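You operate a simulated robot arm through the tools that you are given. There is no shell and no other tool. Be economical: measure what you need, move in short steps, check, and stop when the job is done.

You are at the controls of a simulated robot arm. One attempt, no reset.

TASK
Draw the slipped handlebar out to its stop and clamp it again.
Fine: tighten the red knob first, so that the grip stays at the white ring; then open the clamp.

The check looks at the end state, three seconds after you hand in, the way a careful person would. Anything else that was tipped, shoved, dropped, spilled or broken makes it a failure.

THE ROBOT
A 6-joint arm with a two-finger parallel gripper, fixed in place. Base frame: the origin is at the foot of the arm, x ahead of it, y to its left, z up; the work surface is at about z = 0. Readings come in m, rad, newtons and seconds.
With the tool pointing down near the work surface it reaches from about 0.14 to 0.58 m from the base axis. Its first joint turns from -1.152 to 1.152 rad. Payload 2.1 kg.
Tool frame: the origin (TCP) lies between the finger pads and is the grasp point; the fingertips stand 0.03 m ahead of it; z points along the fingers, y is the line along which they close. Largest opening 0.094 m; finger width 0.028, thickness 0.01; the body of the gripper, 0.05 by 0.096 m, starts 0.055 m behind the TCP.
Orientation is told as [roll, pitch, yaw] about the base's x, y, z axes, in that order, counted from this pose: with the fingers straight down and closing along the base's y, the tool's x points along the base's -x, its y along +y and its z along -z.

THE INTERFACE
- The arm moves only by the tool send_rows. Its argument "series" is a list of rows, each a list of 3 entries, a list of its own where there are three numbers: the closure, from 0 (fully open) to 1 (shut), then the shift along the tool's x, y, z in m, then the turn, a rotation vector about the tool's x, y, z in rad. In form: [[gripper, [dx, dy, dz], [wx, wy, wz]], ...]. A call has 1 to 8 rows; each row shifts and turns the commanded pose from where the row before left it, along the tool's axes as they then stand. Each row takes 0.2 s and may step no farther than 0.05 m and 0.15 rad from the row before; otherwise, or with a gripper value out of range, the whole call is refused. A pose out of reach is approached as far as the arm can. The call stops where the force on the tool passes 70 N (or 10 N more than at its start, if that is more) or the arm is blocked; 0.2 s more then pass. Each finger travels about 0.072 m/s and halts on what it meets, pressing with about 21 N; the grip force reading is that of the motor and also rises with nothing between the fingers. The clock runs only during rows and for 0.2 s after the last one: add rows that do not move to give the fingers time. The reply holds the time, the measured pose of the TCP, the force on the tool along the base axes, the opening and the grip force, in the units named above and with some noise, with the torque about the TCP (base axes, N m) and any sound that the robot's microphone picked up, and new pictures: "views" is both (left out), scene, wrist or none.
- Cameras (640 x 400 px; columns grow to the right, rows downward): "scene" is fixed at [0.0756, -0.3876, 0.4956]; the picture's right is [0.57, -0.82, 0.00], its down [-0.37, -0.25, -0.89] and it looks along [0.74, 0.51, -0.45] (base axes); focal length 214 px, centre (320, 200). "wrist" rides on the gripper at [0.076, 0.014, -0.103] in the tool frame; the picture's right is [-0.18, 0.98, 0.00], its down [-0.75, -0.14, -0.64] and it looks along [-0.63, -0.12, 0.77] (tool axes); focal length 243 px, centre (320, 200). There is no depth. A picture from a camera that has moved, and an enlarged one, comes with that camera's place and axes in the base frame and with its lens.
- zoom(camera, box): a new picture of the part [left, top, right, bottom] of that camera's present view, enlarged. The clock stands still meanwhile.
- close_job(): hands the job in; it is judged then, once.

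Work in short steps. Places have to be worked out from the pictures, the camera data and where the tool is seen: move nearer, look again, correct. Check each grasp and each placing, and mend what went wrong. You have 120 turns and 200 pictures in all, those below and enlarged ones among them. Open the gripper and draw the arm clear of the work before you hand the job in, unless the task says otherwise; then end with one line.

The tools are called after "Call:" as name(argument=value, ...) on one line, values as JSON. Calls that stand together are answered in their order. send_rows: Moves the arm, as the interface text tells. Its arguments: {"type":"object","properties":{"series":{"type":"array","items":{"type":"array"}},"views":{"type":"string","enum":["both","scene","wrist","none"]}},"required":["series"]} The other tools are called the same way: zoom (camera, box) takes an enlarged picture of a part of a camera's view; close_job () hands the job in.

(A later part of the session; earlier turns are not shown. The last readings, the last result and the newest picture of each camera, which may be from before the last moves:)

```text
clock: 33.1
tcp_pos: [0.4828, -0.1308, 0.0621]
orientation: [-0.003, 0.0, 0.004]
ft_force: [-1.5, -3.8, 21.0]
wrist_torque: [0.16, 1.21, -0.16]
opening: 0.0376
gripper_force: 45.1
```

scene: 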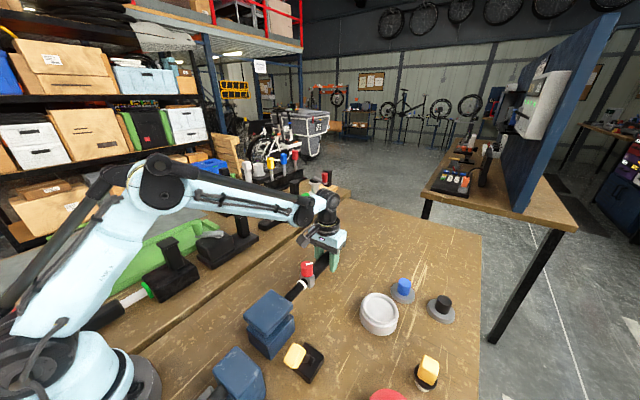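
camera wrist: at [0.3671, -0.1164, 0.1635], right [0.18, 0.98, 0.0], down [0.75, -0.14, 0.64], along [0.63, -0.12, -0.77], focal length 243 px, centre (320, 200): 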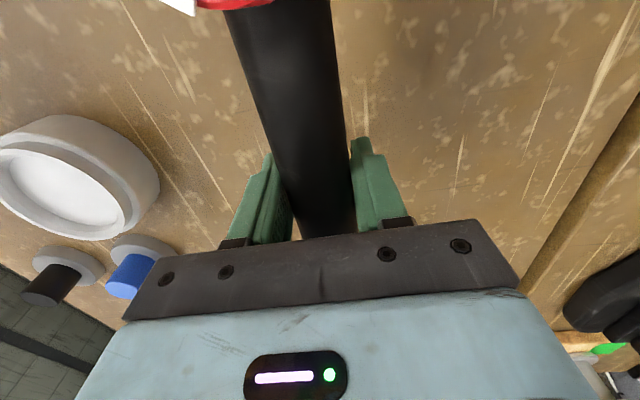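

Call:
send_rows(series=[[1, [-0.003, 0, 0], [0, 0, 0]], [1, [-0.003, 0, 0], [0, 0, 0]], [1, [-0.003, 0, 0], [0, 0, 0]], [1, [-0.003, 0, 0], [0, 0, 0]], [1, [-0.003, 0, 0], [0, 0, 0]], [1, [0, 0, 0], [0, 0, 0]]], views="scene")

Call:
zoom(camera="scene", box=[200, 230, 360, 360])

```text
clock: 34.5
tcp_pos: [0.5001, -0.1314, 0.0635]
orientation: [-0.002, -0.005, 0.004]
ft_force: [-0.7, -5.0, 51.7]
wrist_torque: [-0.05, 0.39, -0.14]
opening: 0.0381
gripper_force: 45.1
```

scene: 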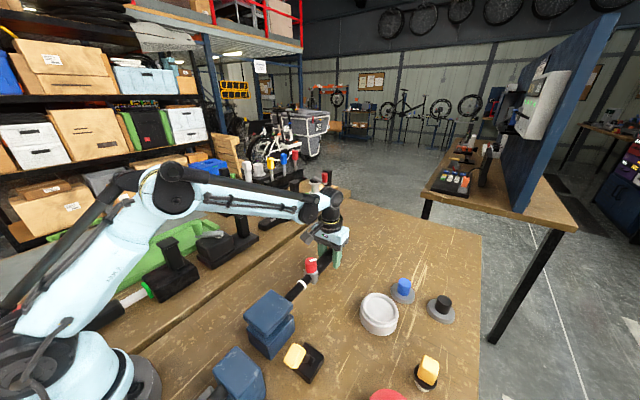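

```text
3.08 times, centred on (280, 295) of scene
camera zoom: at [0.0753, -0.3876, 0.4957], right [0.57, -0.82, 0.0], down [-0.37, -0.25, -0.89], along [0.74, 0.51, -0.45], focal length 660 px, centre (443, -92)
```

zoom: 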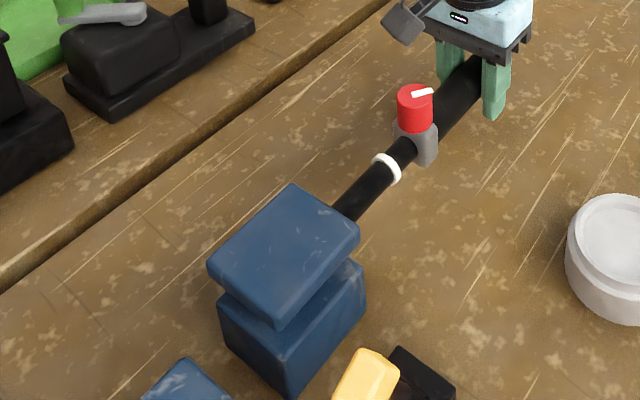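

The bar came out about 42 mm and then the grip moved on without it: the white ring is now about 2 cm behind the collar. So the bar seems to be at its stop, but the grip slid along it. I release and look closer before mending this.

Call:
send_rows(series=[[0.3, [0, 0, 0], [0, 0, 0]], [0.3, [0, 0, 0], [0, 0, 0]], [0.3, [0, 0, -0.04], [0, 0, 0]], [0.3, [0.03, 0, -0.035], [0, 0, 0]], [0.3, [0.035, 0, -0.035], [0, 0, 0]], [0.3, [0.03, 0, 0], [0, 0, 0]], [0.3, [0, 0, 0], [0, 0, 0]]])

Call:
zoom(camera="scene", box=[200, 230, 360, 360])

Call:
zoom(camera="wrist", box=[240, 0, 440, 200])

```text
clock: 36.1
tcp_pos: [0.4052, -0.1294, 0.1719]
orientation: [-0.002, -0.001, 0.004]
ft_force: [0.0, 0.6, 0.5]
wrist_torque: [0.04, -0.01, -0.04]
opening: 0.0658
gripper_force: 0.0
camera wrist: at [0.3292, -0.1156, 0.2733], right [0.18, 0.98, 0.0], down [0.75, -0.14, 0.64], along [0.63, -0.12, -0.77], focal length 243 px, centre (320, 200)
```

scene: 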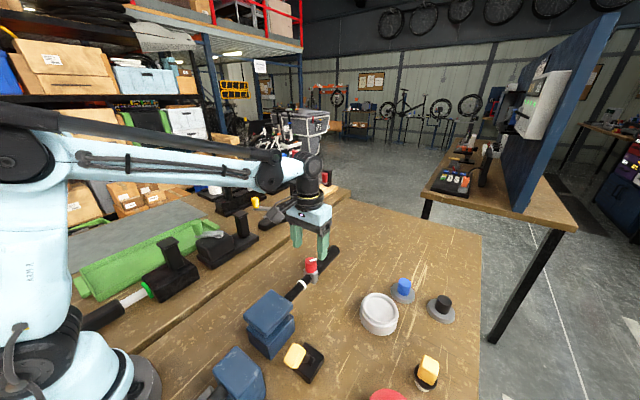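
wrist: 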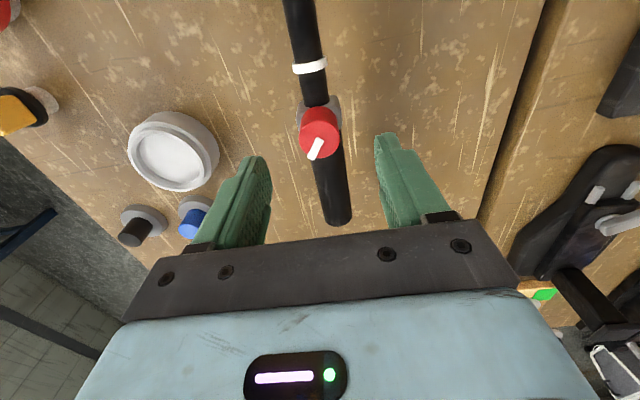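

```text
3.08 times, centred on (280, 295) of scene
camera zoom: at [0.0755, -0.3876, 0.4956], right [0.57, -0.82, 0.0], down [-0.37, -0.25, -0.89], along [0.74, 0.51, -0.45], focal length 660 px, centre (443, -92)
```

zoom: 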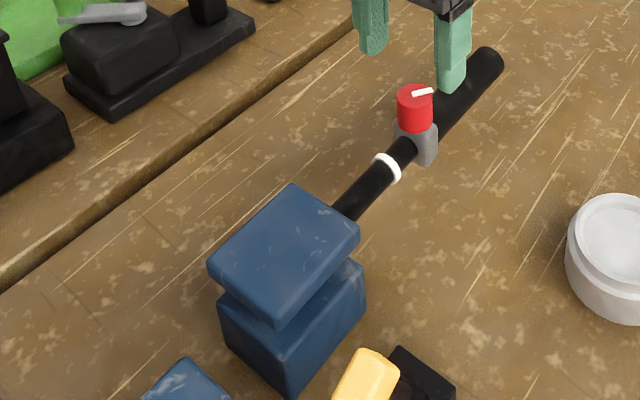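

```text
2.00 times, centred on (340, 100) of wrist
camera zoom: at [0.3292, -0.1156, 0.2733], right [0.18, 0.98, 0.0], down [0.75, -0.14, 0.64], along [0.63, -0.12, -0.77], focal length 485 px, centre (280, 400)
```

zoom: 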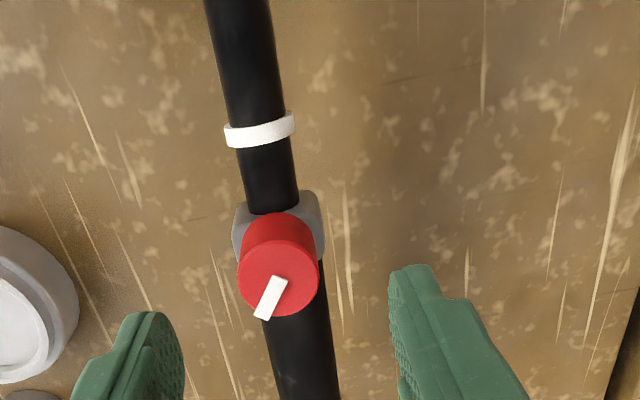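

The knob mark shows the knob is about 120° clockwise. I'll close the clamp to hold the bar, slide the grip back to the ring, then tighten harder. First, travel to the -x side of the lever.

Call:
send_rows(series=[[1, [0.03, -0.01, -0.03], [0, 0, 0]], [1, [0.045, -0.018, 0], [0, 0, 0]], [1, [0.045, -0.018, 0], [0, 0, 0]], [1, [0.045, -0.018, 0], [0, 0, 0]], [1, [0.045, -0.018, 0], [0, 0, 0]], [1, [0.015, -0.018, 0], [0, 0, 0]], [1, [0, 0, 0], [0, 0, 0]]])

```text
clock: 37.7
tcp_pos: [0.1789, -0.2311, 0.1986]
orientation: [-0.001, -0.002, 0.003]
ft_force: [0.1, 0.8, 0.2]
wrist_torque: [-0.02, 0.0, 0.0]
opening: 0.0
gripper_force: 20.7
camera wrist: at [0.102, -0.2177, 0.3], right [0.18, 0.98, 0.0], down [0.75, -0.14, 0.64], along [0.63, -0.12, -0.77], focal length 243 px, centre (320, 200)
```

scene: 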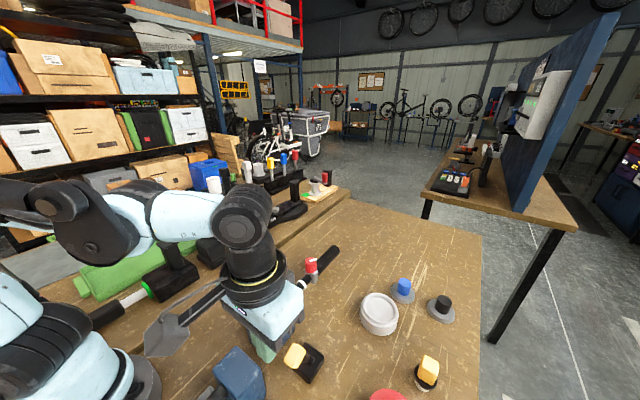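
wrist: 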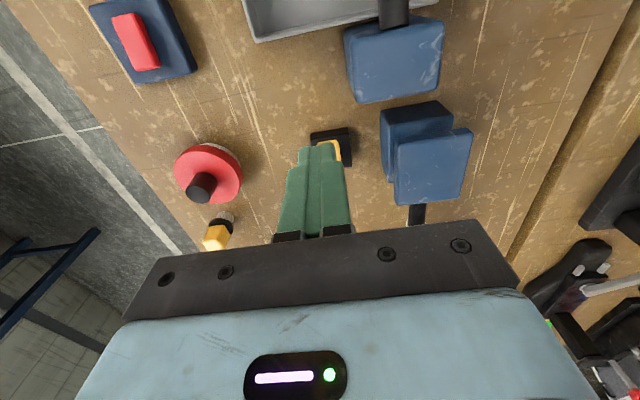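

Clear to go down. I lower beside the lever head at x≈0.18.

Call:
send_rows(series=[[1, [0, 0, 0.03], [0, 0, 0]], [1, [0, 0, 0.03], [0, 0, 0]], [1, [0, 0, 0.025], [0, 0, 0]], [1, [0, 0, 0], [0, 0, 0]]])

```text
clock: 38.7
tcp_pos: [0.1789, -0.2313, 0.1189]
orientation: [-0.002, 0.0, 0.006]
ft_force: [0.1, 0.0, 0.8]
wrist_torque: [0.0, -0.02, 0.01]
opening: 0.0001
gripper_force: 21.1
camera wrist: at [0.1021, -0.2182, 0.2192], right [0.18, 0.98, 0.0], down [0.75, -0.14, 0.64], along [0.63, -0.12, -0.77], focal length 243 px, centre (320, 200)
```

scene: 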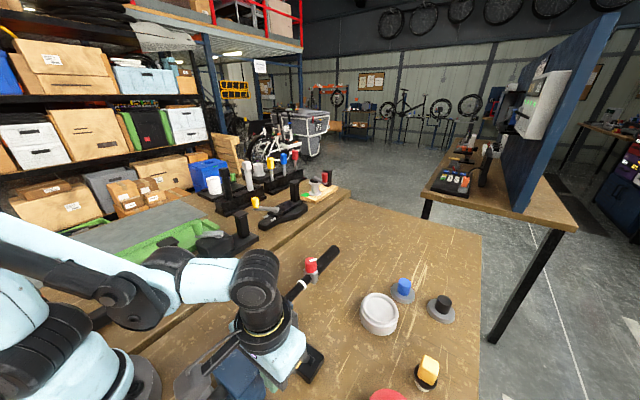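
wrist: 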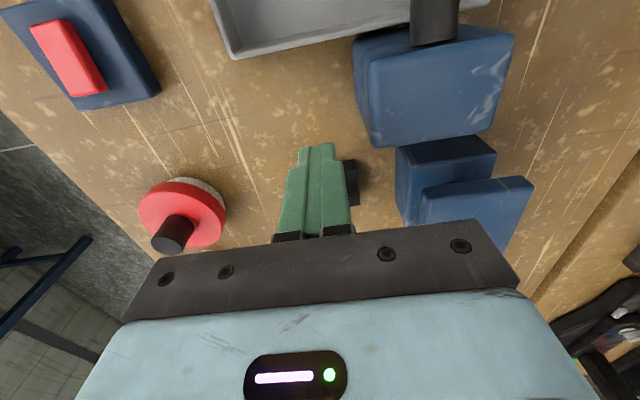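

Call:
send_rows(series=[[1, [-0.01, 0, 0.006], [0, 0, 0]], [1, [-0.012, 0, 0], [0, 0, 0]], [1, [-0.012, 0, 0], [0, 0, 0]], [1, [-0.012, 0, 0], [0, 0, 0]], [1, [-0.012, 0, 0], [0, 0, 0]], [1, [0, 0, 0], [0, 0, 0]]])

```text
clock: 40.1
tcp_pos: [0.2368, -0.2307, 0.1081]
orientation: [-0.001, 0.001, 0.003]
ft_force: [0.0, 0.8, -0.3]
wrist_torque: [0.02, 0.02, 0.02]
opening: 0.0
gripper_force: 20.6
camera wrist: at [0.1605, -0.2176, 0.2099], right [0.18, 0.98, 0.0], down [0.75, -0.14, 0.64], along [0.63, -0.12, -0.77], focal length 243 px, centre (320, 200)
```

scene: 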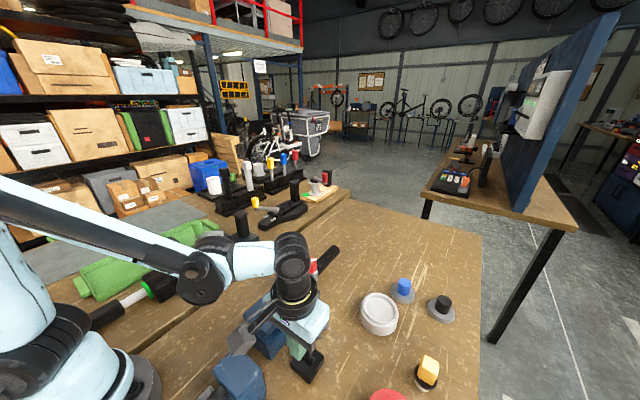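
wrist: 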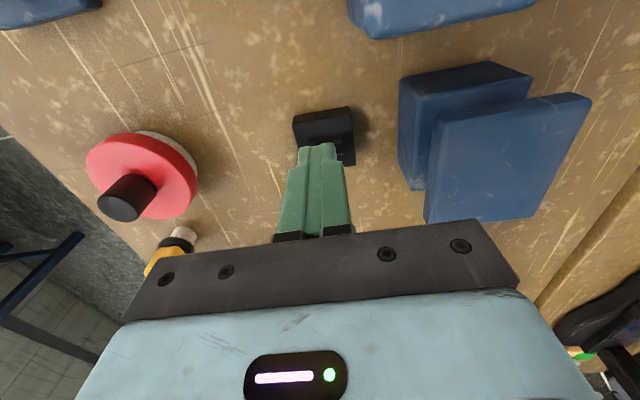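

Lever moving with the fingers; I push on to its stop.

Call:
send_rows(series=[[1, [-0.007, 0, 0], [0, 0, 0]], [1, [-0.007, 0, 0], [0, 0, 0]], [1, [-0.005, 0, 0], [0, 0, 0]], [1, [-0.005, 0, 0], [0, 0, 0]], [1, [-0.005, 0, 0], [0, 0, 0]], [1, [-0.004, 0, 0], [0, 0, 0]], [1, [-0.004, 0, 0], [0, 0, 0]]])

```text
clock: 41.5
tcp_pos: [0.2594, -0.2294, 0.1104]
orientation: [0.003, 0.034, -0.002]
ft_force: [-14.1, 1.5, 13.9]
wrist_torque: [-0.02, 0.21, 0.07]
opening: 0.0
gripper_force: 21.1
stopped in row 7: the force on the tool passed its limit at 74 N (the readings are from after the stop); the commanded pose is now the measured one
camera wrist: at [0.1873, -0.2165, 0.2136], right [0.19, 0.98, 0.0], down [0.78, -0.15, 0.61], along [0.6, -0.12, -0.79], focal length 243 px, centre (320, 200)
```

scene: 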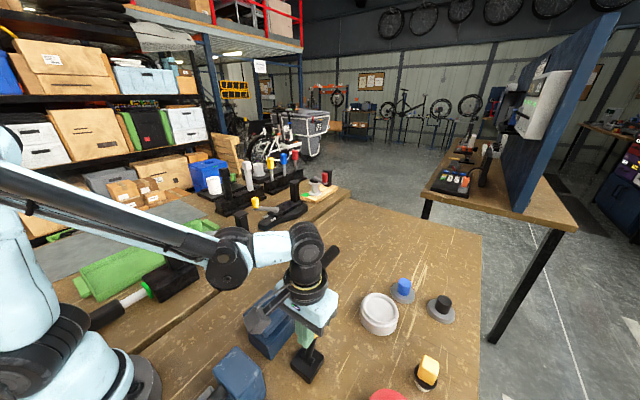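
wrist: 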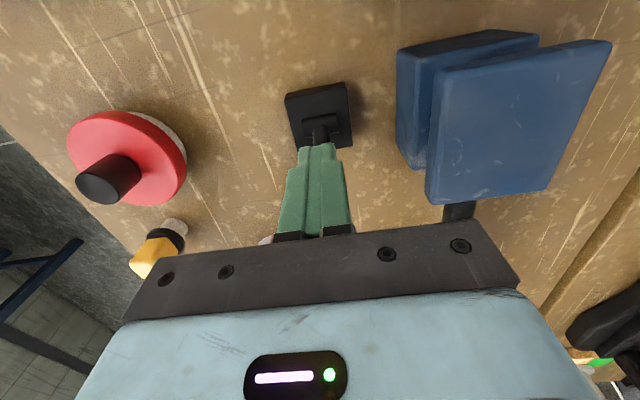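

The lever is back at its closed stop. I back off, rise, and travel to the grip at (0.50, -0.13).

Call:
send_rows(series=[[1, [0.012, 0, 0], [0, -0.034, 0]], [1, [0, 0, -0.045], [0, 0, 0]], [1, [0, 0, -0.045], [0, 0, 0]], [0.3, [-0.04, 0.02, 0], [0, 0, 0]], [0.3, [-0.045, 0.02, 0], [0, 0, 0]], [0.3, [-0.045, 0.02, 0], [0, 0, 0]], [0.3, [-0.045, 0.02, 0], [0, 0, 0]], [0.3, [-0.042, 0.018, 0], [0, 0, 0]]])

Call:
zoom(camera="scene", box=[200, 230, 360, 360])

```text
clock: 43.3
tcp_pos: [0.4679, -0.1306, 0.2007]
orientation: [0.004, -0.001, -0.004]
ft_force: [-0.2, 0.3, 0.6]
wrist_torque: [-0.01, 0.02, 0.01]
opening: 0.0655
gripper_force: 0.0
camera wrist: at [0.3919, -0.1174, 0.3022], right [0.19, 0.98, 0.0], down [0.75, -0.15, 0.64], along [0.63, -0.12, -0.76], focal length 243 px, centre (320, 200)
```

scene: 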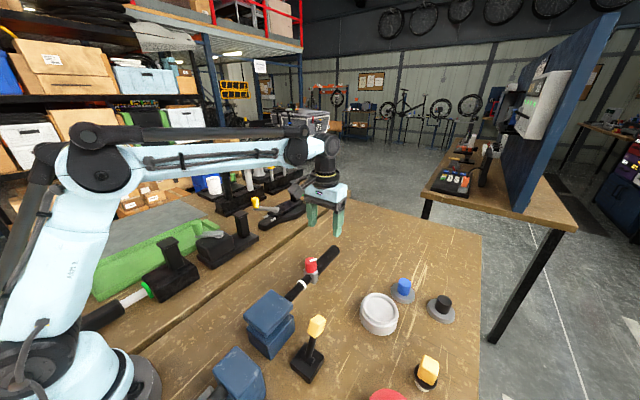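
wrist: 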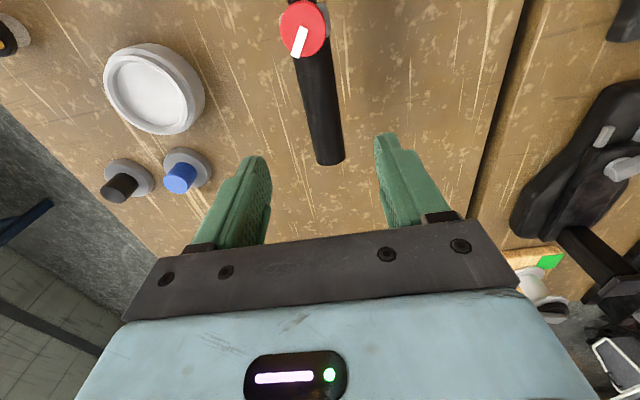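

```text
3.08 times, centred on (280, 295) of scene
camera zoom: at [0.0755, -0.3876, 0.4956], right [0.57, -0.82, 0.0], down [-0.37, -0.25, -0.89], along [0.74, 0.51, -0.45], focal length 660 px, centre (443, -92)
```

zoom: 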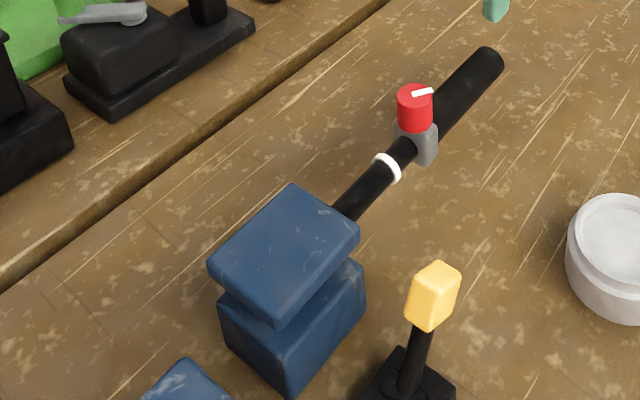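

The bar and ring stayed put. I lower onto the grip at x≈0.50 and close.

Call:
send_rows(series=[[0.3, [-0.03, -0.001, 0], [0, 0, 0]], [0.3, [0, 0, 0.046], [0, 0, 0]], [0.3, [0, 0, 0.046], [0, 0, 0]], [0.3, [0, 0, 0.046], [0, 0, 0]], [0.7, [0, 0, 0], [0, 0, 0]], [1, [0, 0, 0], [0, 0, 0]], [1, [0, 0, 0], [0, 0, 0]], [1, [0, 0, 0], [0, 0, 0]]], views="wrist")

```text
clock: 45.1
tcp_pos: [0.4979, -0.1294, 0.0621]
orientation: [0.005, -0.004, -0.002]
ft_force: [-0.5, 15.4, -12.9]
wrist_torque: [-0.08, 0.0, 0.05]
opening: 0.0376
gripper_force: 44.5
camera wrist: at [0.4219, -0.1169, 0.1621], right [0.19, 0.98, 0.01], down [0.75, -0.15, 0.64], along [0.63, -0.11, -0.77], focal length 243 px, centre (320, 200)
```

wrist: 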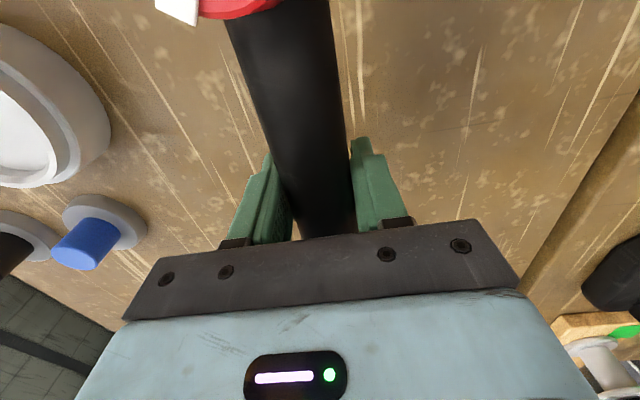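

Gripped. I push a little towards the ring (-x, 8 mm) and see what moves and with what force.

Call:
send_rows(series=[[1, [0.002, 0.001, 0], [0, 0, 0]], [1, [0.003, 0, 0], [0, 0, 0]], [1, [0.003, 0, 0], [0, 0, 0]]], views="none")

Call:
zoom(camera="scene", box=[200, 230, 360, 360])

```text
clock: 45.9
tcp_pos: [0.4892, -0.1301, 0.0617]
orientation: [0.007, -0.006, 0.0]
ft_force: [0.6, 27.5, -9.9]
wrist_torque: [-0.6, -0.85, -0.18]
opening: 0.0376
gripper_force: 45.4
```

```text
3.08 times, centred on (280, 295) of scene
camera zoom: at [0.0756, -0.3876, 0.4956], right [0.57, -0.82, 0.0], down [-0.37, -0.25, -0.89], along [0.74, 0.51, -0.45], focal length 660 px, centre (443, -92)
```

zoom: 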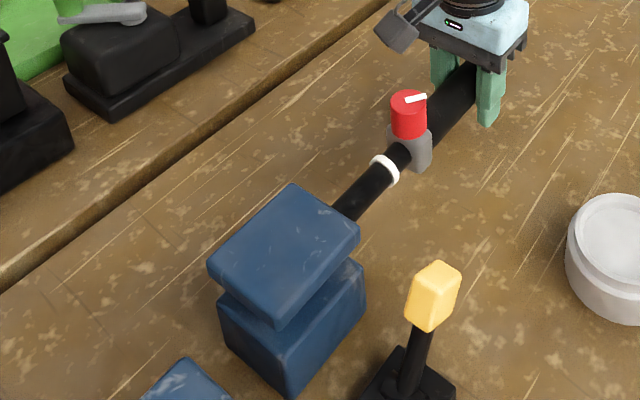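

The bar holds in the closed clamp while the grip slides back. I continue towards the ring, about 12 mm.

Call:
send_rows(series=[[1, [0.003, 0.001, 0], [0, 0, 0]], [1, [0.003, 0, 0], [0, 0, 0]], [1, [0.003, 0, 0], [0, 0, 0]], [1, [0.003, 0, 0], [0, 0, 0]]], views="none")

Call:
zoom(camera="scene", box=[255, 240, 355, 310])

```text
clock: 46.9
tcp_pos: [0.478, -0.1308, 0.0621]
orientation: [0.007, -0.003, 0.001]
ft_force: [1.3, 22.8, -41.4]
wrist_torque: [-0.34, -0.92, 0.11]
opening: 0.0378
gripper_force: 44.6
```

```text
5.71 times, centred on (305, 275) of scene
camera zoom: at [0.0757, -0.3877, 0.4955], right [0.57, -0.82, 0.0], down [-0.37, -0.25, -0.89], along [0.74, 0.51, -0.45], focal length 1226 px, centre (406, -229)
```

zoom: 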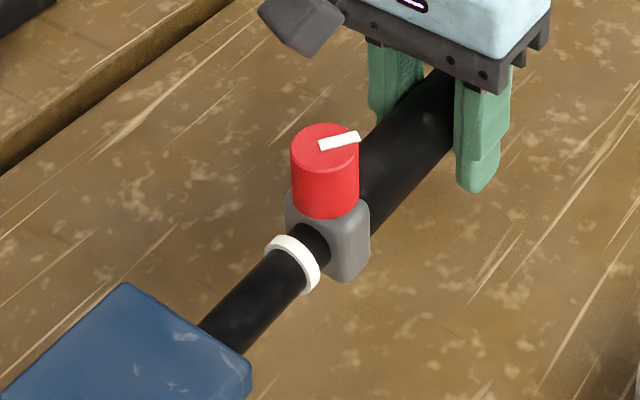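

About 5–7 mm of gap remains; I move 4 mm and look.

Call:
send_rows(series=[[1, [0.002, 0.001, 0.0006], [0, 0, 0]], [1, [0.002, 0, 0], [0, 0, 0]]], views="none")

Call:
zoom(camera="scene", box=[255, 240, 355, 310])

```text
clock: 47.5
tcp_pos: [0.4726, -0.1294, 0.0617]
orientation: [0.005, -0.003, -0.001]
ft_force: [0.7, 17.9, -53.9]
wrist_torque: [-0.22, -0.6, 0.22]
opening: 0.0379
gripper_force: 44.7
```

```text
5.71 times, centred on (305, 275) of scene
camera zoom: at [0.0758, -0.3877, 0.4955], right [0.57, -0.82, 0.0], down [-0.37, -0.25, -0.89], along [0.74, 0.51, -0.45], focal length 1226 px, centre (406, -229)
```

zoom: 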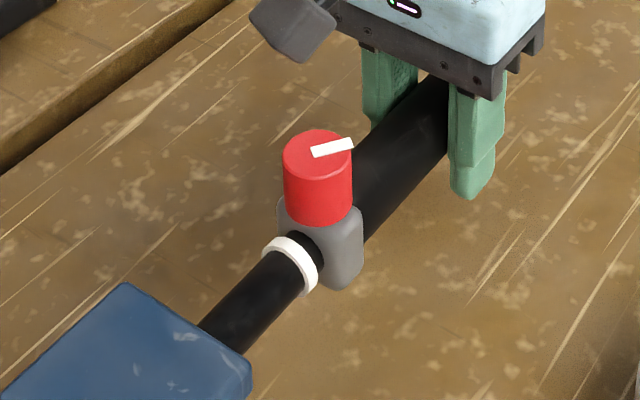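

Call:
send_rows(series=[[1, [0.002, 0.0005, 0.0006], [0, 0, 0]], [1, [0.002, 0, 0], [0, 0, 0]]], views="none")

Call:
zoom(camera="scene", box=[255, 240, 355, 310])

```text
clock: 48.1
tcp_pos: [0.4695, -0.1288, 0.0614]
orientation: [0.005, -0.004, -0.003]
ft_force: [0.4, 18.2, -42.0]
wrist_torque: [-0.21, -0.38, 0.18]
opening: 0.0377
gripper_force: 44.9
```

```text
5.71 times, centred on (305, 275) of scene
camera zoom: at [0.0758, -0.3877, 0.4955], right [0.57, -0.82, 0.0], down [-0.37, -0.25, -0.89], along [0.74, 0.51, -0.45], focal length 1226 px, centre (406, -229)
```

zoom: 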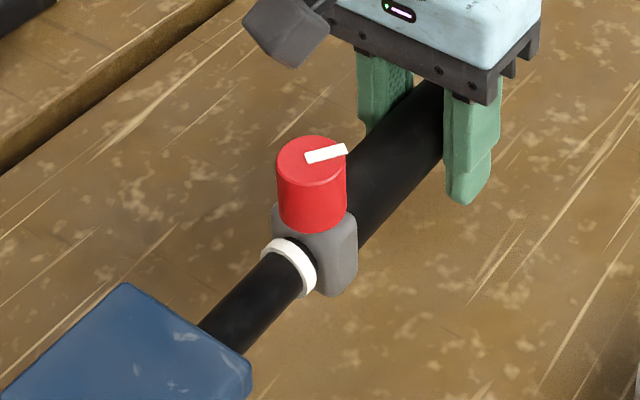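

The collar is close to the ring; a few millimetres more.

Call:
send_rows(series=[[1, [0.002, 0.0005, 0.0006], [0, 0, 0]], [1, [0.002, 0, 0], [0, 0, 0]]], views="none")

Call:
zoom(camera="scene", box=[255, 240, 355, 310])

```text
clock: 48.7
tcp_pos: [0.4646, -0.1297, 0.0604]
orientation: [0.004, -0.002, -0.005]
ft_force: [0.9, 16.4, -16.5]
wrist_torque: [-0.16, -0.23, 0.09]
opening: 0.0377
gripper_force: 44.6
```

```text
5.71 times, centred on (305, 275) of scene
camera zoom: at [0.0756, -0.3876, 0.4956], right [0.57, -0.82, 0.0], down [-0.37, -0.25, -0.89], along [0.74, 0.51, -0.45], focal length 1226 px, centre (406, -229)
```

zoom: 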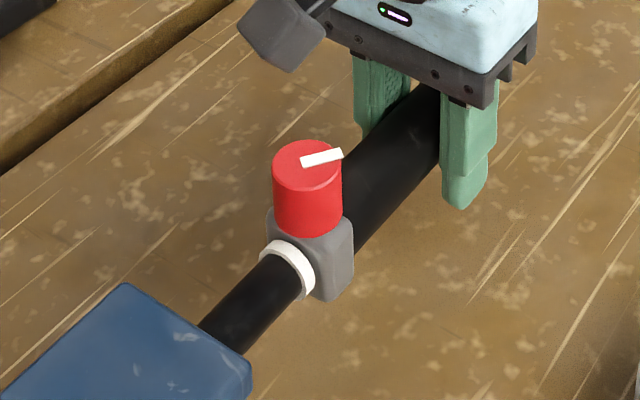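

Call:
send_rows(series=[[1, [0.002, 0.0005, 0], [0, 0, 0]], [1, [0.002, 0, 0], [0, 0, 0]]], views="none")

Call:
zoom(camera="scene", box=[255, 240, 355, 310])

```text
clock: 49.3
tcp_pos: [0.4616, -0.13, 0.0619]
orientation: [0.001, -0.006, -0.003]
ft_force: [3.4, 11.0, 8.6]
wrist_torque: [0.1, -0.16, 0.16]
opening: 0.0379
gripper_force: 44.8
```

```text
5.71 times, centred on (305, 275) of scene
camera zoom: at [0.0755, -0.3876, 0.4956], right [0.57, -0.82, 0.0], down [-0.37, -0.25, -0.89], along [0.74, 0.51, -0.45], focal length 1226 px, centre (406, -229)
```

zoom: 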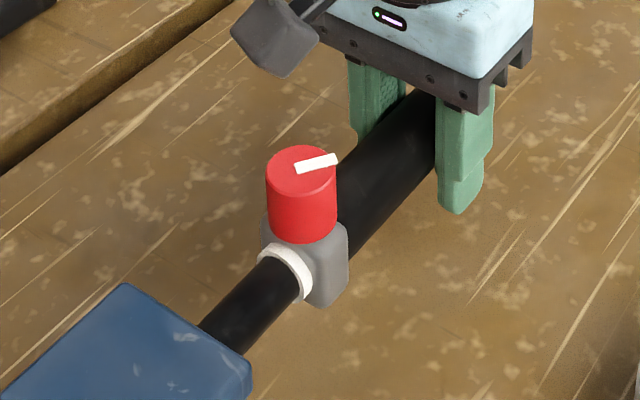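

The ring is seated in the collar again, as at the start. I release, rise and go above the knob, expected at x≈0.373.

Call:
send_rows(series=[[0.3, [0, 0, 0], [0, 0, 0]], [0.3, [0, 0, 0], [0, 0, 0]], [0.3, [0, 0, -0.045], [0, 0, 0]], [0.3, [0, 0, -0.045], [0, 0, 0]], [0.3, [0.044, 0, 0], [0, 0, 0]], [0.3, [0.044, 0, 0], [0, 0, 0]], [0.3, [0, 0, 0], [0, 0, 0]]], views="wrist")

Call:
zoom(camera="scene", box=[220, 240, 360, 340])

```text
clock: 50.9
tcp_pos: [0.3709, -0.1302, 0.1498]
orientation: [0.005, -0.004, -0.003]
ft_force: [-1.2, -0.3, -0.8]
wrist_torque: [-0.01, 0.01, 0.0]
opening: 0.066
gripper_force: 0.0
camera wrist: at [0.2931, -0.1159, 0.2506], right [0.19, 0.98, 0.0], down [0.75, -0.15, 0.64], along [0.63, -0.12, -0.76], focal length 243 px, centre (320, 200)
```

wrist: 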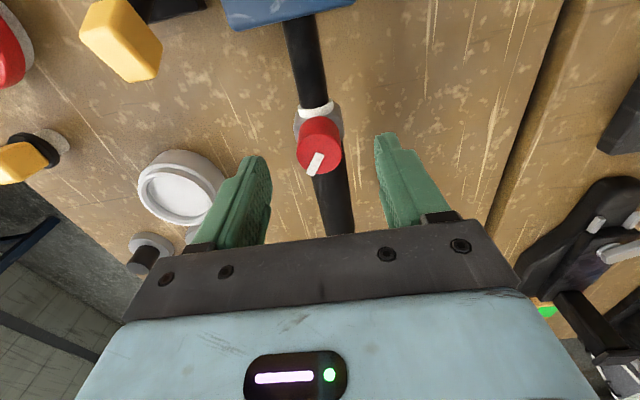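

```text
4.00 times, centred on (290, 290) of scene
camera zoom: at [0.0755, -0.3876, 0.4956], right [0.57, -0.82, 0.0], down [-0.37, -0.25, -0.89], along [0.74, 0.51, -0.45], focal length 858 px, centre (440, -160)
```

zoom: 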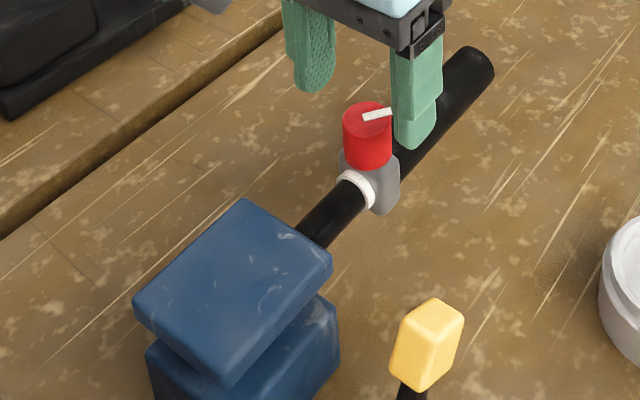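

Knob at (0.372, -0.131). I lower to z≈0.115 and grip it.

Call:
send_rows(series=[[0.3, [-0.001, 0, 0.02], [0, 0, 0]], [0.3, [0, 0, 0.015], [0, 0, 0]], [0.3, [0, 0, 0], [0, 0, 0]], [0.7, [0, 0, 0], [0, 0, 0]], [1, [0, 0, 0], [0, 0, 0]], [1, [0, 0, 0], [0, 0, 0]], [1, [0, 0, 0], [0, 0, 0]]], views="wrist")

```text
clock: 52.5
tcp_pos: [0.3743, -0.1293, 0.1146]
orientation: [-0.003, -0.004, -0.006]
ft_force: [0.4, -32.7, -9.6]
wrist_torque: [0.29, -0.55, 0.07]
opening: 0.0287
gripper_force: 45.0
camera wrist: at [0.2966, -0.1154, 0.2152], right [0.19, 0.98, 0.0], down [0.75, -0.14, 0.65], along [0.63, -0.13, -0.76], focal length 243 px, centre (320, 200)
```

wrist: 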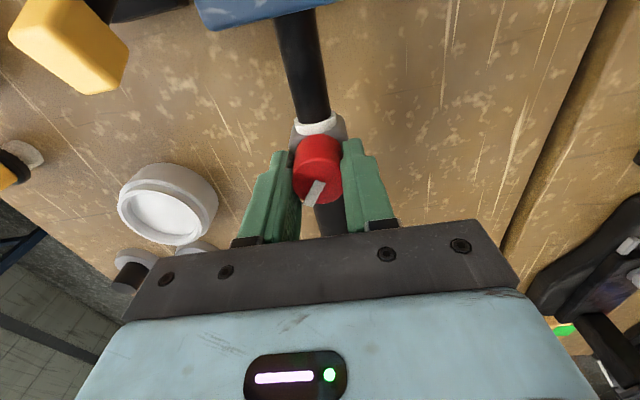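

Gripped. I turn clockwise a little, reading torque and the mark.

Call:
send_rows(series=[[1, [0, -0.001, 0], [0, 0, 0.06]], [1, [0, 0, 0], [0, 0, 0.08]], [1, [0, 0, 0], [0, 0, 0.08]]], views="wrist")

```text
clock: 53.3
tcp_pos: [0.3742, -0.1303, 0.1151]
orientation: [-0.002, 0.001, -0.223]
ft_force: [-0.3, -24.6, -11.4]
wrist_torque: [0.2, 0.45, 0.75]
opening: 0.0293
gripper_force: 45.1
camera wrist: at [0.3023, -0.1001, 0.2163], right [0.4, 0.92, 0.0], down [0.7, -0.3, 0.64], along [0.59, -0.26, -0.77], focal length 243 px, centre (320, 200)
```

wrist: 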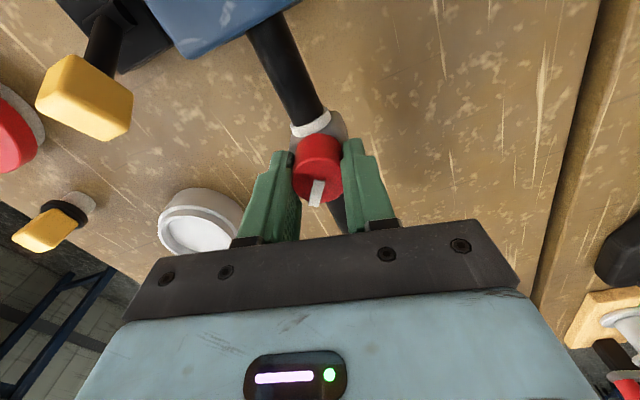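

Torque hits 0.75 N·m at once: the knob is at its clockwise end. Now a pull test by the knob with the clamp closed: 2 mm in +x, to see whether it is held.

Call:
send_rows(series=[[1, [-0.0019, -0.0005, 0], [0, 0, -0.08]]], views="none")

Call:
send_rows(series=[[1, [-0.0019, 0.0004, 0], [0, 0, 0]]], views="none")

Call:
zoom(camera="scene", box=[255, 240, 355, 310])

```text
clock: 53.7
tcp_pos: [0.3753, -0.1304, 0.1146]
orientation: [0.002, 0.0, -0.144]
ft_force: [-0.5, -13.2, -15.3]
wrist_torque: [-0.53, 0.8, 0.02]
opening: 0.0291
gripper_force: 45.3
```

```text
clock: 54.1
tcp_pos: [0.3796, -0.1301, 0.1151]
orientation: [0.002, -0.005, -0.141]
ft_force: [-1.6, -13.6, -30.3]
wrist_torque: [-0.41, 0.36, 0.06]
opening: 0.0284
gripper_force: 45.4
```

```text
5.71 times, centred on (305, 275) of scene
camera zoom: at [0.0757, -0.3877, 0.4955], right [0.57, -0.82, 0.0], down [-0.37, -0.25, -0.89], along [0.74, 0.51, -0.45], focal length 1226 px, centre (406, -229)
```

zoom: 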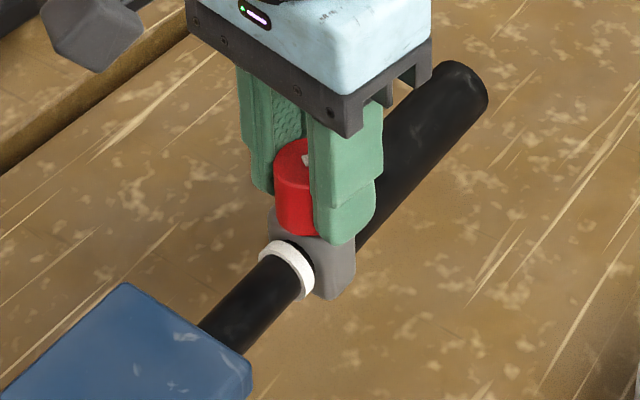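

The grip slides with only about 1.6 N, so the clockwise end does not hold it. I test the other direction: turn counter-clockwise and watch the torque.

Call:
send_rows(series=[[1, [0, 0, 0.0005], [0, 0, -0.13]], [1, [0, 0, 0], [0, 0, -0.13]], [1, [0, 0, 0], [0, 0, -0.13]], [1, [0, 0, 0], [0, 0, -0.13]]], views="none")

Call:
send_rows(series=[[1, [0, 0, 0], [0, 0, -0.13]], [1, [0, 0, 0], [0, 0, -0.13]], [1, [0, 0, 0], [0, 0, -0.13]], [1, [0, 0, 0], [0, 0, -0.13]]], views="wrist")

```text
clock: 55.1
tcp_pos: [0.3777, -0.1282, 0.1154]
orientation: [0.006, -0.008, 0.381]
ft_force: [-0.8, 10.3, 26.5]
wrist_torque: [-0.69, 0.47, -0.03]
opening: 0.0287
gripper_force: 44.4
```

```text
clock: 56.1
tcp_pos: [0.3783, -0.1291, 0.1146]
orientation: [0.0, -0.006, 0.901]
ft_force: [-0.2, 16.2, 18.1]
wrist_torque: [-0.02, 0.17, 0.0]
opening: 0.0284
gripper_force: 44.6
camera wrist: at [0.3184, -0.181, 0.2157], right [-0.66, 0.75, 0.0], down [0.58, 0.5, 0.65], along [0.49, 0.42, -0.76], focal length 243 px, centre (320, 200)
```

wrist: 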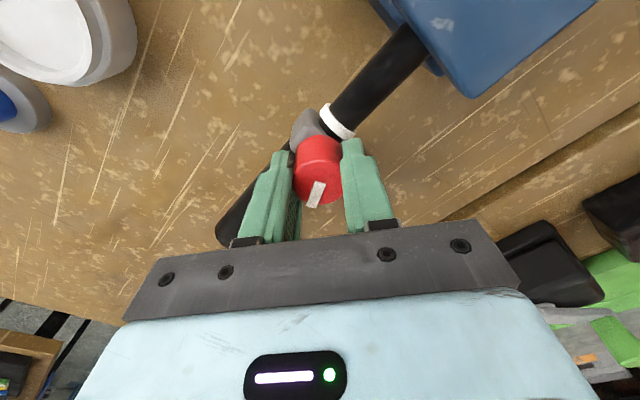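

Turning freely both ways. I continue counter-clockwise past the starting mark (yaw ≈1.86).

Call:
send_rows(series=[[1, [0, 0, 0], [0, 0, -0.13]], [1, [0, 0, 0], [0, 0, -0.13]], [1, [0, 0, 0], [0, 0, -0.13]], [1, [0, 0, 0], [0, 0, -0.13]]], views="none")

Call:
send_rows(series=[[1, [0, 0, 0], [0, 0, -0.13]], [1, [0, 0, 0], [0, 0, -0.13]], [1, [0, 0, 0], [0, 0, -0.13]], [1, [0, 0, 0], [0, 0, -0.13]]], views="wrist")

```text
clock: 57.1
tcp_pos: [0.3785, -0.1292, 0.1146]
orientation: [-0.003, -0.008, 1.42]
ft_force: [-0.4, 25.8, -3.8]
wrist_torque: [-0.44, 0.47, 0.04]
opening: 0.0283
gripper_force: 44.7
```

```text
clock: 58.1
tcp_pos: [0.3778, -0.1294, 0.1158]
orientation: [-0.006, -0.007, 1.942]
ft_force: [-1.1, 25.0, -25.7]
wrist_torque: [0.46, 0.85, 0.03]
opening: 0.0283
gripper_force: 45.1
camera wrist: at [0.3909, -0.207, 0.2156], right [-0.98, -0.18, -0.01], down [-0.14, 0.75, 0.65], along [-0.11, 0.64, -0.76], focal length 243 px, centre (320, 200)
```

wrist: 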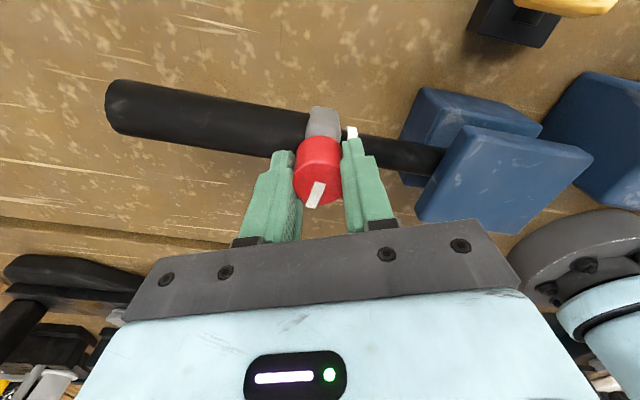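

Past the starting angle with no stop, so there is more range this way. Continue.

Call:
send_rows(series=[[1, [0, 0, 0], [0, 0, -0.12]], [1, [0, 0, 0], [0, 0, -0.12]], [1, [0, 0, 0], [0, 0, -0.12]]], views="none")

```text
clock: 58.9
tcp_pos: [0.3768, -0.1291, 0.1154]
orientation: [-0.008, -0.004, 2.3]
ft_force: [-0.8, 21.8, -0.4]
wrist_torque: [0.73, 1.28, 0.0]
opening: 0.0284
gripper_force: 44.5
```

Call:
send_rows(series=[[1, [0, 0, 0], [0, 0, -0.12]], [1, [0, 0, 0], [0, 0, -0.12]], [1, [0, 0, 0], [0, 0, -0.12]]], views="wrist")

```text
clock: 59.7
tcp_pos: [0.3765, -0.1312, 0.1152]
orientation: [-0.006, 0.0, 2.66]
ft_force: [-0.4, 20.9, 0.1]
wrist_torque: [0.32, 1.31, -0.02]
opening: 0.0283
gripper_force: 44.8
camera wrist: at [0.4376, -0.179, 0.2163], right [-0.62, -0.79, -0.01], down [-0.61, 0.47, 0.64], along [-0.5, 0.4, -0.77], focal length 243 px, centre (320, 200)
```

wrist: 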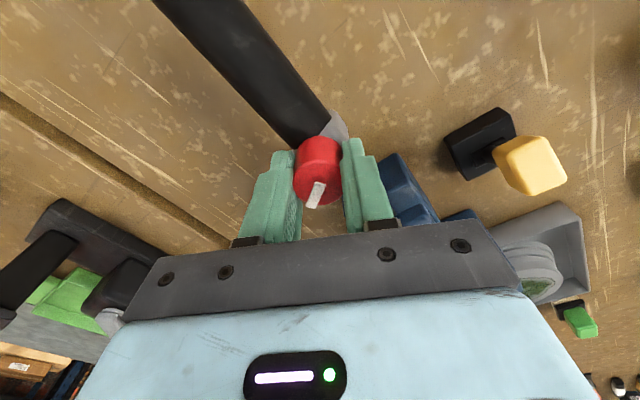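

Call:
send_rows(series=[[1, [0, 0, 0], [0, 0, -0.12]], [1, [0, 0, 0], [0, 0, -0.12]], [1, [0, 0, 0], [0, 0, -0.12]]], views="none")

```text
clock: 60.1
tcp_pos: [0.3817, -0.128, 0.1165]
orientation: [0.038, 0.024, 2.706]
ft_force: [0.2, -4.4, 0.2]
wrist_torque: [0.75, -0.82, 0.0]
opening: 0.0292
gripper_force: 45.6
out of reach, approached as far as the arm can: row 1
stopped in row 1: the force on the tool passed its limit at 94 N (the readings are from after the stop); the commanded pose is now the measured one
```

Wrist joint limit. I release, lift, and wind the wrist back to regrasp.

Call:
send_rows(series=[[0.52, [0, 0, 0], [0, 0, 0]], [0.52, [0, 0, 0], [0, 0, 0]], [0.52, [0, 0, -0.04], [0, 0, 0]], [0.52, [0, 0, -0.02], [0, 0, 0.1]], [0.52, [0, 0, 0], [0, 0, 0.15]], [0.52, [0, 0, 0], [0, 0, 0.15]], [0.52, [0, 0, 0], [0, 0, 0.15]], [0.52, [0, 0, 0], [0, 0, 0.15]]])

Call:
zoom(camera="scene", box=[220, 240, 360, 340])

```text
clock: 61.9
tcp_pos: [0.38, -0.125, 0.1748]
orientation: [0.017, 0.042, 2.003]
ft_force: [0.1, 0.1, -0.2]
wrist_torque: [0.03, 0.01, -0.03]
opening: 0.045
gripper_force: 0.0
camera wrist: at [0.3982, -0.1961, 0.2794], right [-0.97, -0.24, 0.01], down [-0.19, 0.77, 0.61], along [-0.15, 0.59, -0.79], focal length 243 px, centre (320, 200)
```

scene: 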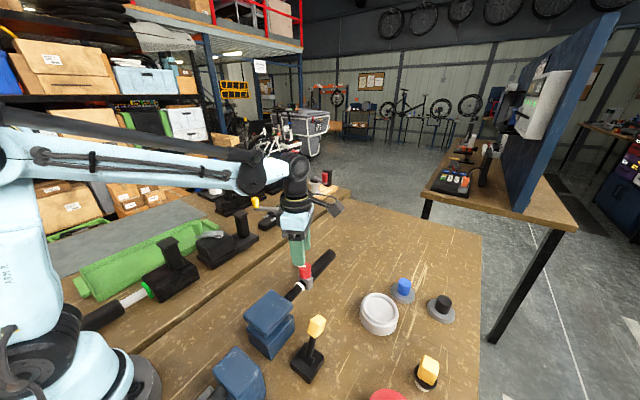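
wrist: 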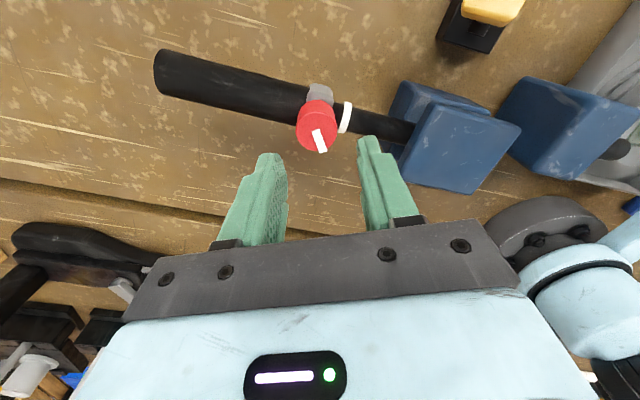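

```text
4.00 times, centred on (290, 290) of scene
camera zoom: at [0.0756, -0.3876, 0.4956], right [0.57, -0.82, 0.0], down [-0.37, -0.25, -0.89], along [0.74, 0.51, -0.45], focal length 858 px, centre (440, -160)
```

zoom: 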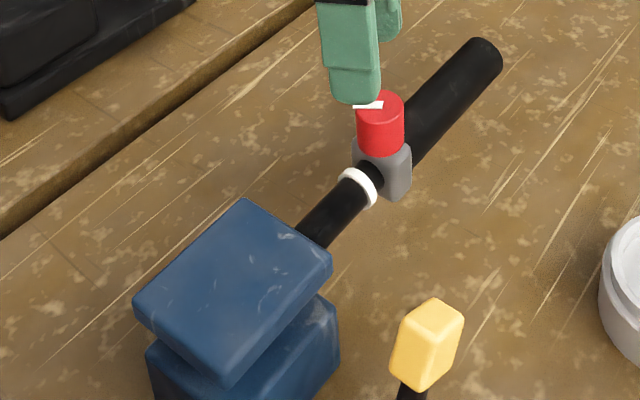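

The lever does act as the clamp (bar slid freely with it open and nearly held with it closed). The grip slides easily with the knob at the clockwise end, so I'll try further counter-clockwise. Winding the wrist back.

Call:
send_rows(series=[[0.52, [0, 0, 0], [0, 0, 0.15]], [0.52, [0, 0, 0], [0, 0, 0.15]], [0.52, [0, 0, 0], [0, 0, 0.15]], [0.52, [0, 0, 0], [0, 0, 0.15]], [0.52, [0, 0, 0], [0, 0, 0.15]], [0.52, [0, 0, 0], [0, 0, 0.15]], [0.52, [0, 0, 0], [0, 0, 0.15]], [0.52, [0, 0, 0], [0, 0, 0.15]]], views="none")

Call:
send_rows(series=[[0.52, [0, 0, 0], [0, 0, 0.15]], [0.52, [0, 0, 0], [0, 0, 0.15]], [0.52, [0, 0, 0], [0, 0, 0.15]], [0.52, [0, 0, 0], [0, 0, 0.15]], [0.52, [0, 0, 0], [0, 0, 0.15]], [0.52, [0, 0, 0], [0, 0, 0.05]], [0.52, [0, 0, 0], [0, 0, 0]]], views="wrist")

```text
clock: 63.7
tcp_pos: [0.3792, -0.1264, 0.1757]
orientation: [-0.031, 0.032, 0.803]
ft_force: [0.3, 0.1, 0.3]
wrist_torque: [0.0, 0.04, 0.04]
opening: 0.0453
gripper_force: 0.0
```

```text
clock: 65.3
tcp_pos: [0.3813, -0.1251, 0.1766]
orientation: [-0.042, -0.003, 0.005]
ft_force: [0.0, 0.1, 0.3]
wrist_torque: [0.08, 0.0, -0.02]
opening: 0.045
gripper_force: 0.0
camera wrist: at [0.3044, -0.1079, 0.2754], right [0.18, 0.98, -0.04], down [0.75, -0.11, 0.65], along [0.63, -0.15, -0.76], focal length 243 px, centre (320, 200)
```

wrist: 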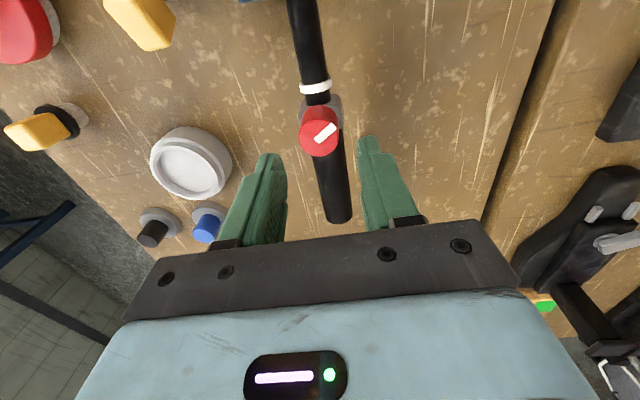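

The knob is now at (0.380, -0.129). I level the tool, pre-rotate clockwise for range, lower and grip.

Call:
send_rows(series=[[0.52, [0, -0.003, 0], [-0.042, 0, 0]], [0.52, [0, 0, 0], [0, 0, 0.15]], [0.52, [0, 0, 0], [0, 0, 0.15]], [0.52, [0, 0, 0], [0, 0, 0.15]], [0.52, [0, 0, 0], [0, 0, 0.15]], [0.52, [0, 0, 0], [0, 0, 0]]], views="wrist")

```text
clock: 66.7
tcp_pos: [0.3804, -0.1302, 0.1758]
orientation: [0.002, -0.003, -0.597]
ft_force: [0.7, -0.6, -0.7]
wrist_torque: [-0.03, -0.01, -0.04]
opening: 0.0451
gripper_force: 0.1
camera wrist: at [0.325, -0.0749, 0.2762], right [0.7, 0.71, 0.0], down [0.54, -0.54, 0.64], along [0.46, -0.45, -0.76], focal length 243 px, centre (320, 200)
```

wrist: 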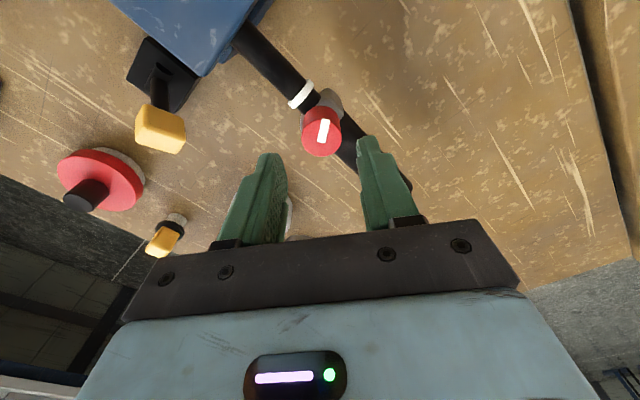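

Call:
send_rows(series=[[0.52, [0, 0.001, 0.03], [0, 0, 0]], [0.52, [0, 0, 0.03], [0, 0, 0]], [0.52, [0, 0, 0], [0, 0, 0]], [0.8, [0, 0, 0], [0, 0, 0]], [1, [0, 0, 0], [0, 0, 0]], [1, [0, 0, 0], [0, 0, 0]]], views="none")

Call:
send_rows(series=[[1, [0, 0, 0], [0, 0, -0.14]], [1, [0, 0, 0], [0, 0, -0.14]], [1, [0, 0, 0], [0, 0, -0.14]], [1, [0, 0, 0], [0, 0, -0.14]]], views="none")

Call:
send_rows(series=[[1, [0, 0, 0], [0, 0, -0.14]], [1, [0, 0, 0], [0, 0, -0.14]], [1, [0, 0, 0], [0, 0, -0.14]], [1, [0, 0, 0], [0, 0, -0.14]]], views="wrist")

```text
clock: 68.1
tcp_pos: [0.3824, -0.1277, 0.1139]
orientation: [-0.007, -0.008, -0.597]
ft_force: [-0.2, -35.2, -11.8]
wrist_torque: [0.39, -0.65, -0.06]
opening: 0.029
gripper_force: 45.1
```

```text
clock: 69.1
tcp_pos: [0.3801, -0.1287, 0.1158]
orientation: [-0.011, -0.002, -0.032]
ft_force: [-0.9, -32.9, 6.2]
wrist_torque: [0.34, -0.39, -0.23]
opening: 0.0286
gripper_force: 45.1
```

```text
clock: 70.1
tcp_pos: [0.3811, -0.1307, 0.1165]
orientation: [-0.01, 0.005, 0.527]
ft_force: [0.8, -29.4, -5.5]
wrist_torque: [0.4, -0.19, -0.19]
opening: 0.0288
gripper_force: 45.3
camera wrist: at [0.3073, -0.1563, 0.2164], right [-0.34, 0.94, -0.01], down [0.72, 0.26, 0.64], along [0.61, 0.21, -0.77], focal length 243 px, centre (320, 200)
```

wrist: 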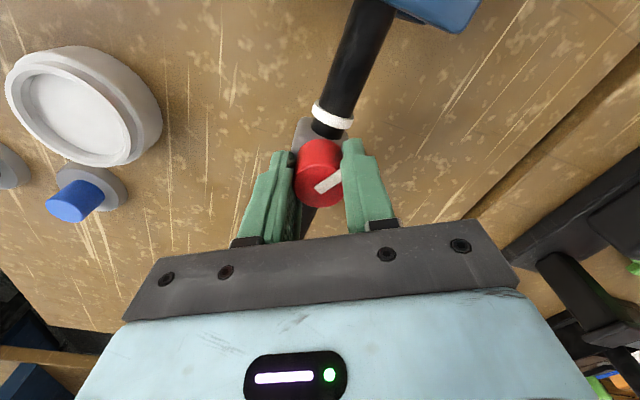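

The knob also hits a counter-clockwise stop about 45° past its start. I test the hold here: 4 mm towards the ring, reading force.

Call:
send_rows(series=[[1, [0.0017, 0.001, 0], [0, 0, 0.05]], [1, [0.0017, 0.001, 0], [0, 0, 0]]], views="none")

Call:
zoom(camera="scene", box=[255, 240, 355, 310])

```text
clock: 70.7
tcp_pos: [0.3769, -0.1305, 0.1154]
orientation: [-0.009, 0.004, 0.475]
ft_force: [1.4, -32.7, -22.5]
wrist_torque: [0.49, -0.2, -0.04]
opening: 0.0288
gripper_force: 44.8
```

```text
5.71 times, centred on (305, 275) of scene
camera zoom: at [0.0756, -0.3877, 0.4955], right [0.57, -0.82, 0.0], down [-0.37, -0.25, -0.89], along [0.74, 0.51, -0.45], focal length 1226 px, centre (406, -229)
```

zoom: 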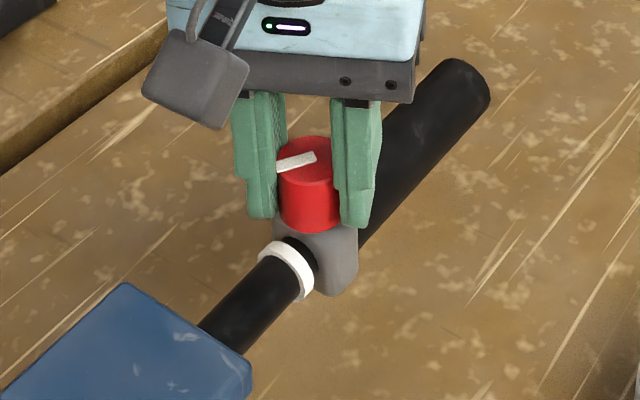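

With the knob here the grip slides without moving the bar at all, while at the clockwise end it dragged the clamped bar along. So clockwise is tight, and I simply over-pulled at the bar's stop. I seat the grip at the ring while it is loose.

Call:
send_rows(series=[[1, [0.0017, -0.0002, 0], [0, 0, 0]], [1, [0.0017, 0.001, 0], [0, 0, 0]]], views="none")

Call:
zoom(camera="scene", box=[255, 240, 355, 310])

```text
clock: 71.3
tcp_pos: [0.373, -0.1293, 0.1142]
orientation: [-0.008, 0.004, 0.476]
ft_force: [0.6, -30.2, 5.1]
wrist_torque: [0.25, 0.11, -0.02]
opening: 0.029
gripper_force: 45.4
```

```text
5.71 times, centred on (305, 275) of scene
camera zoom: at [0.0755, -0.3876, 0.4956], right [0.57, -0.82, 0.0], down [-0.37, -0.25, -0.89], along [0.74, 0.51, -0.45], focal length 1226 px, centre (406, -229)
```

zoom: 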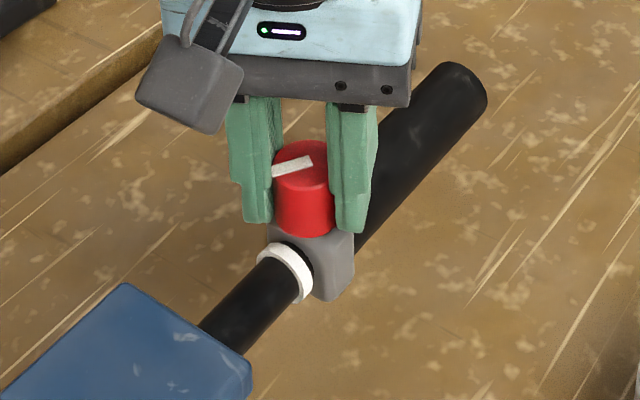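

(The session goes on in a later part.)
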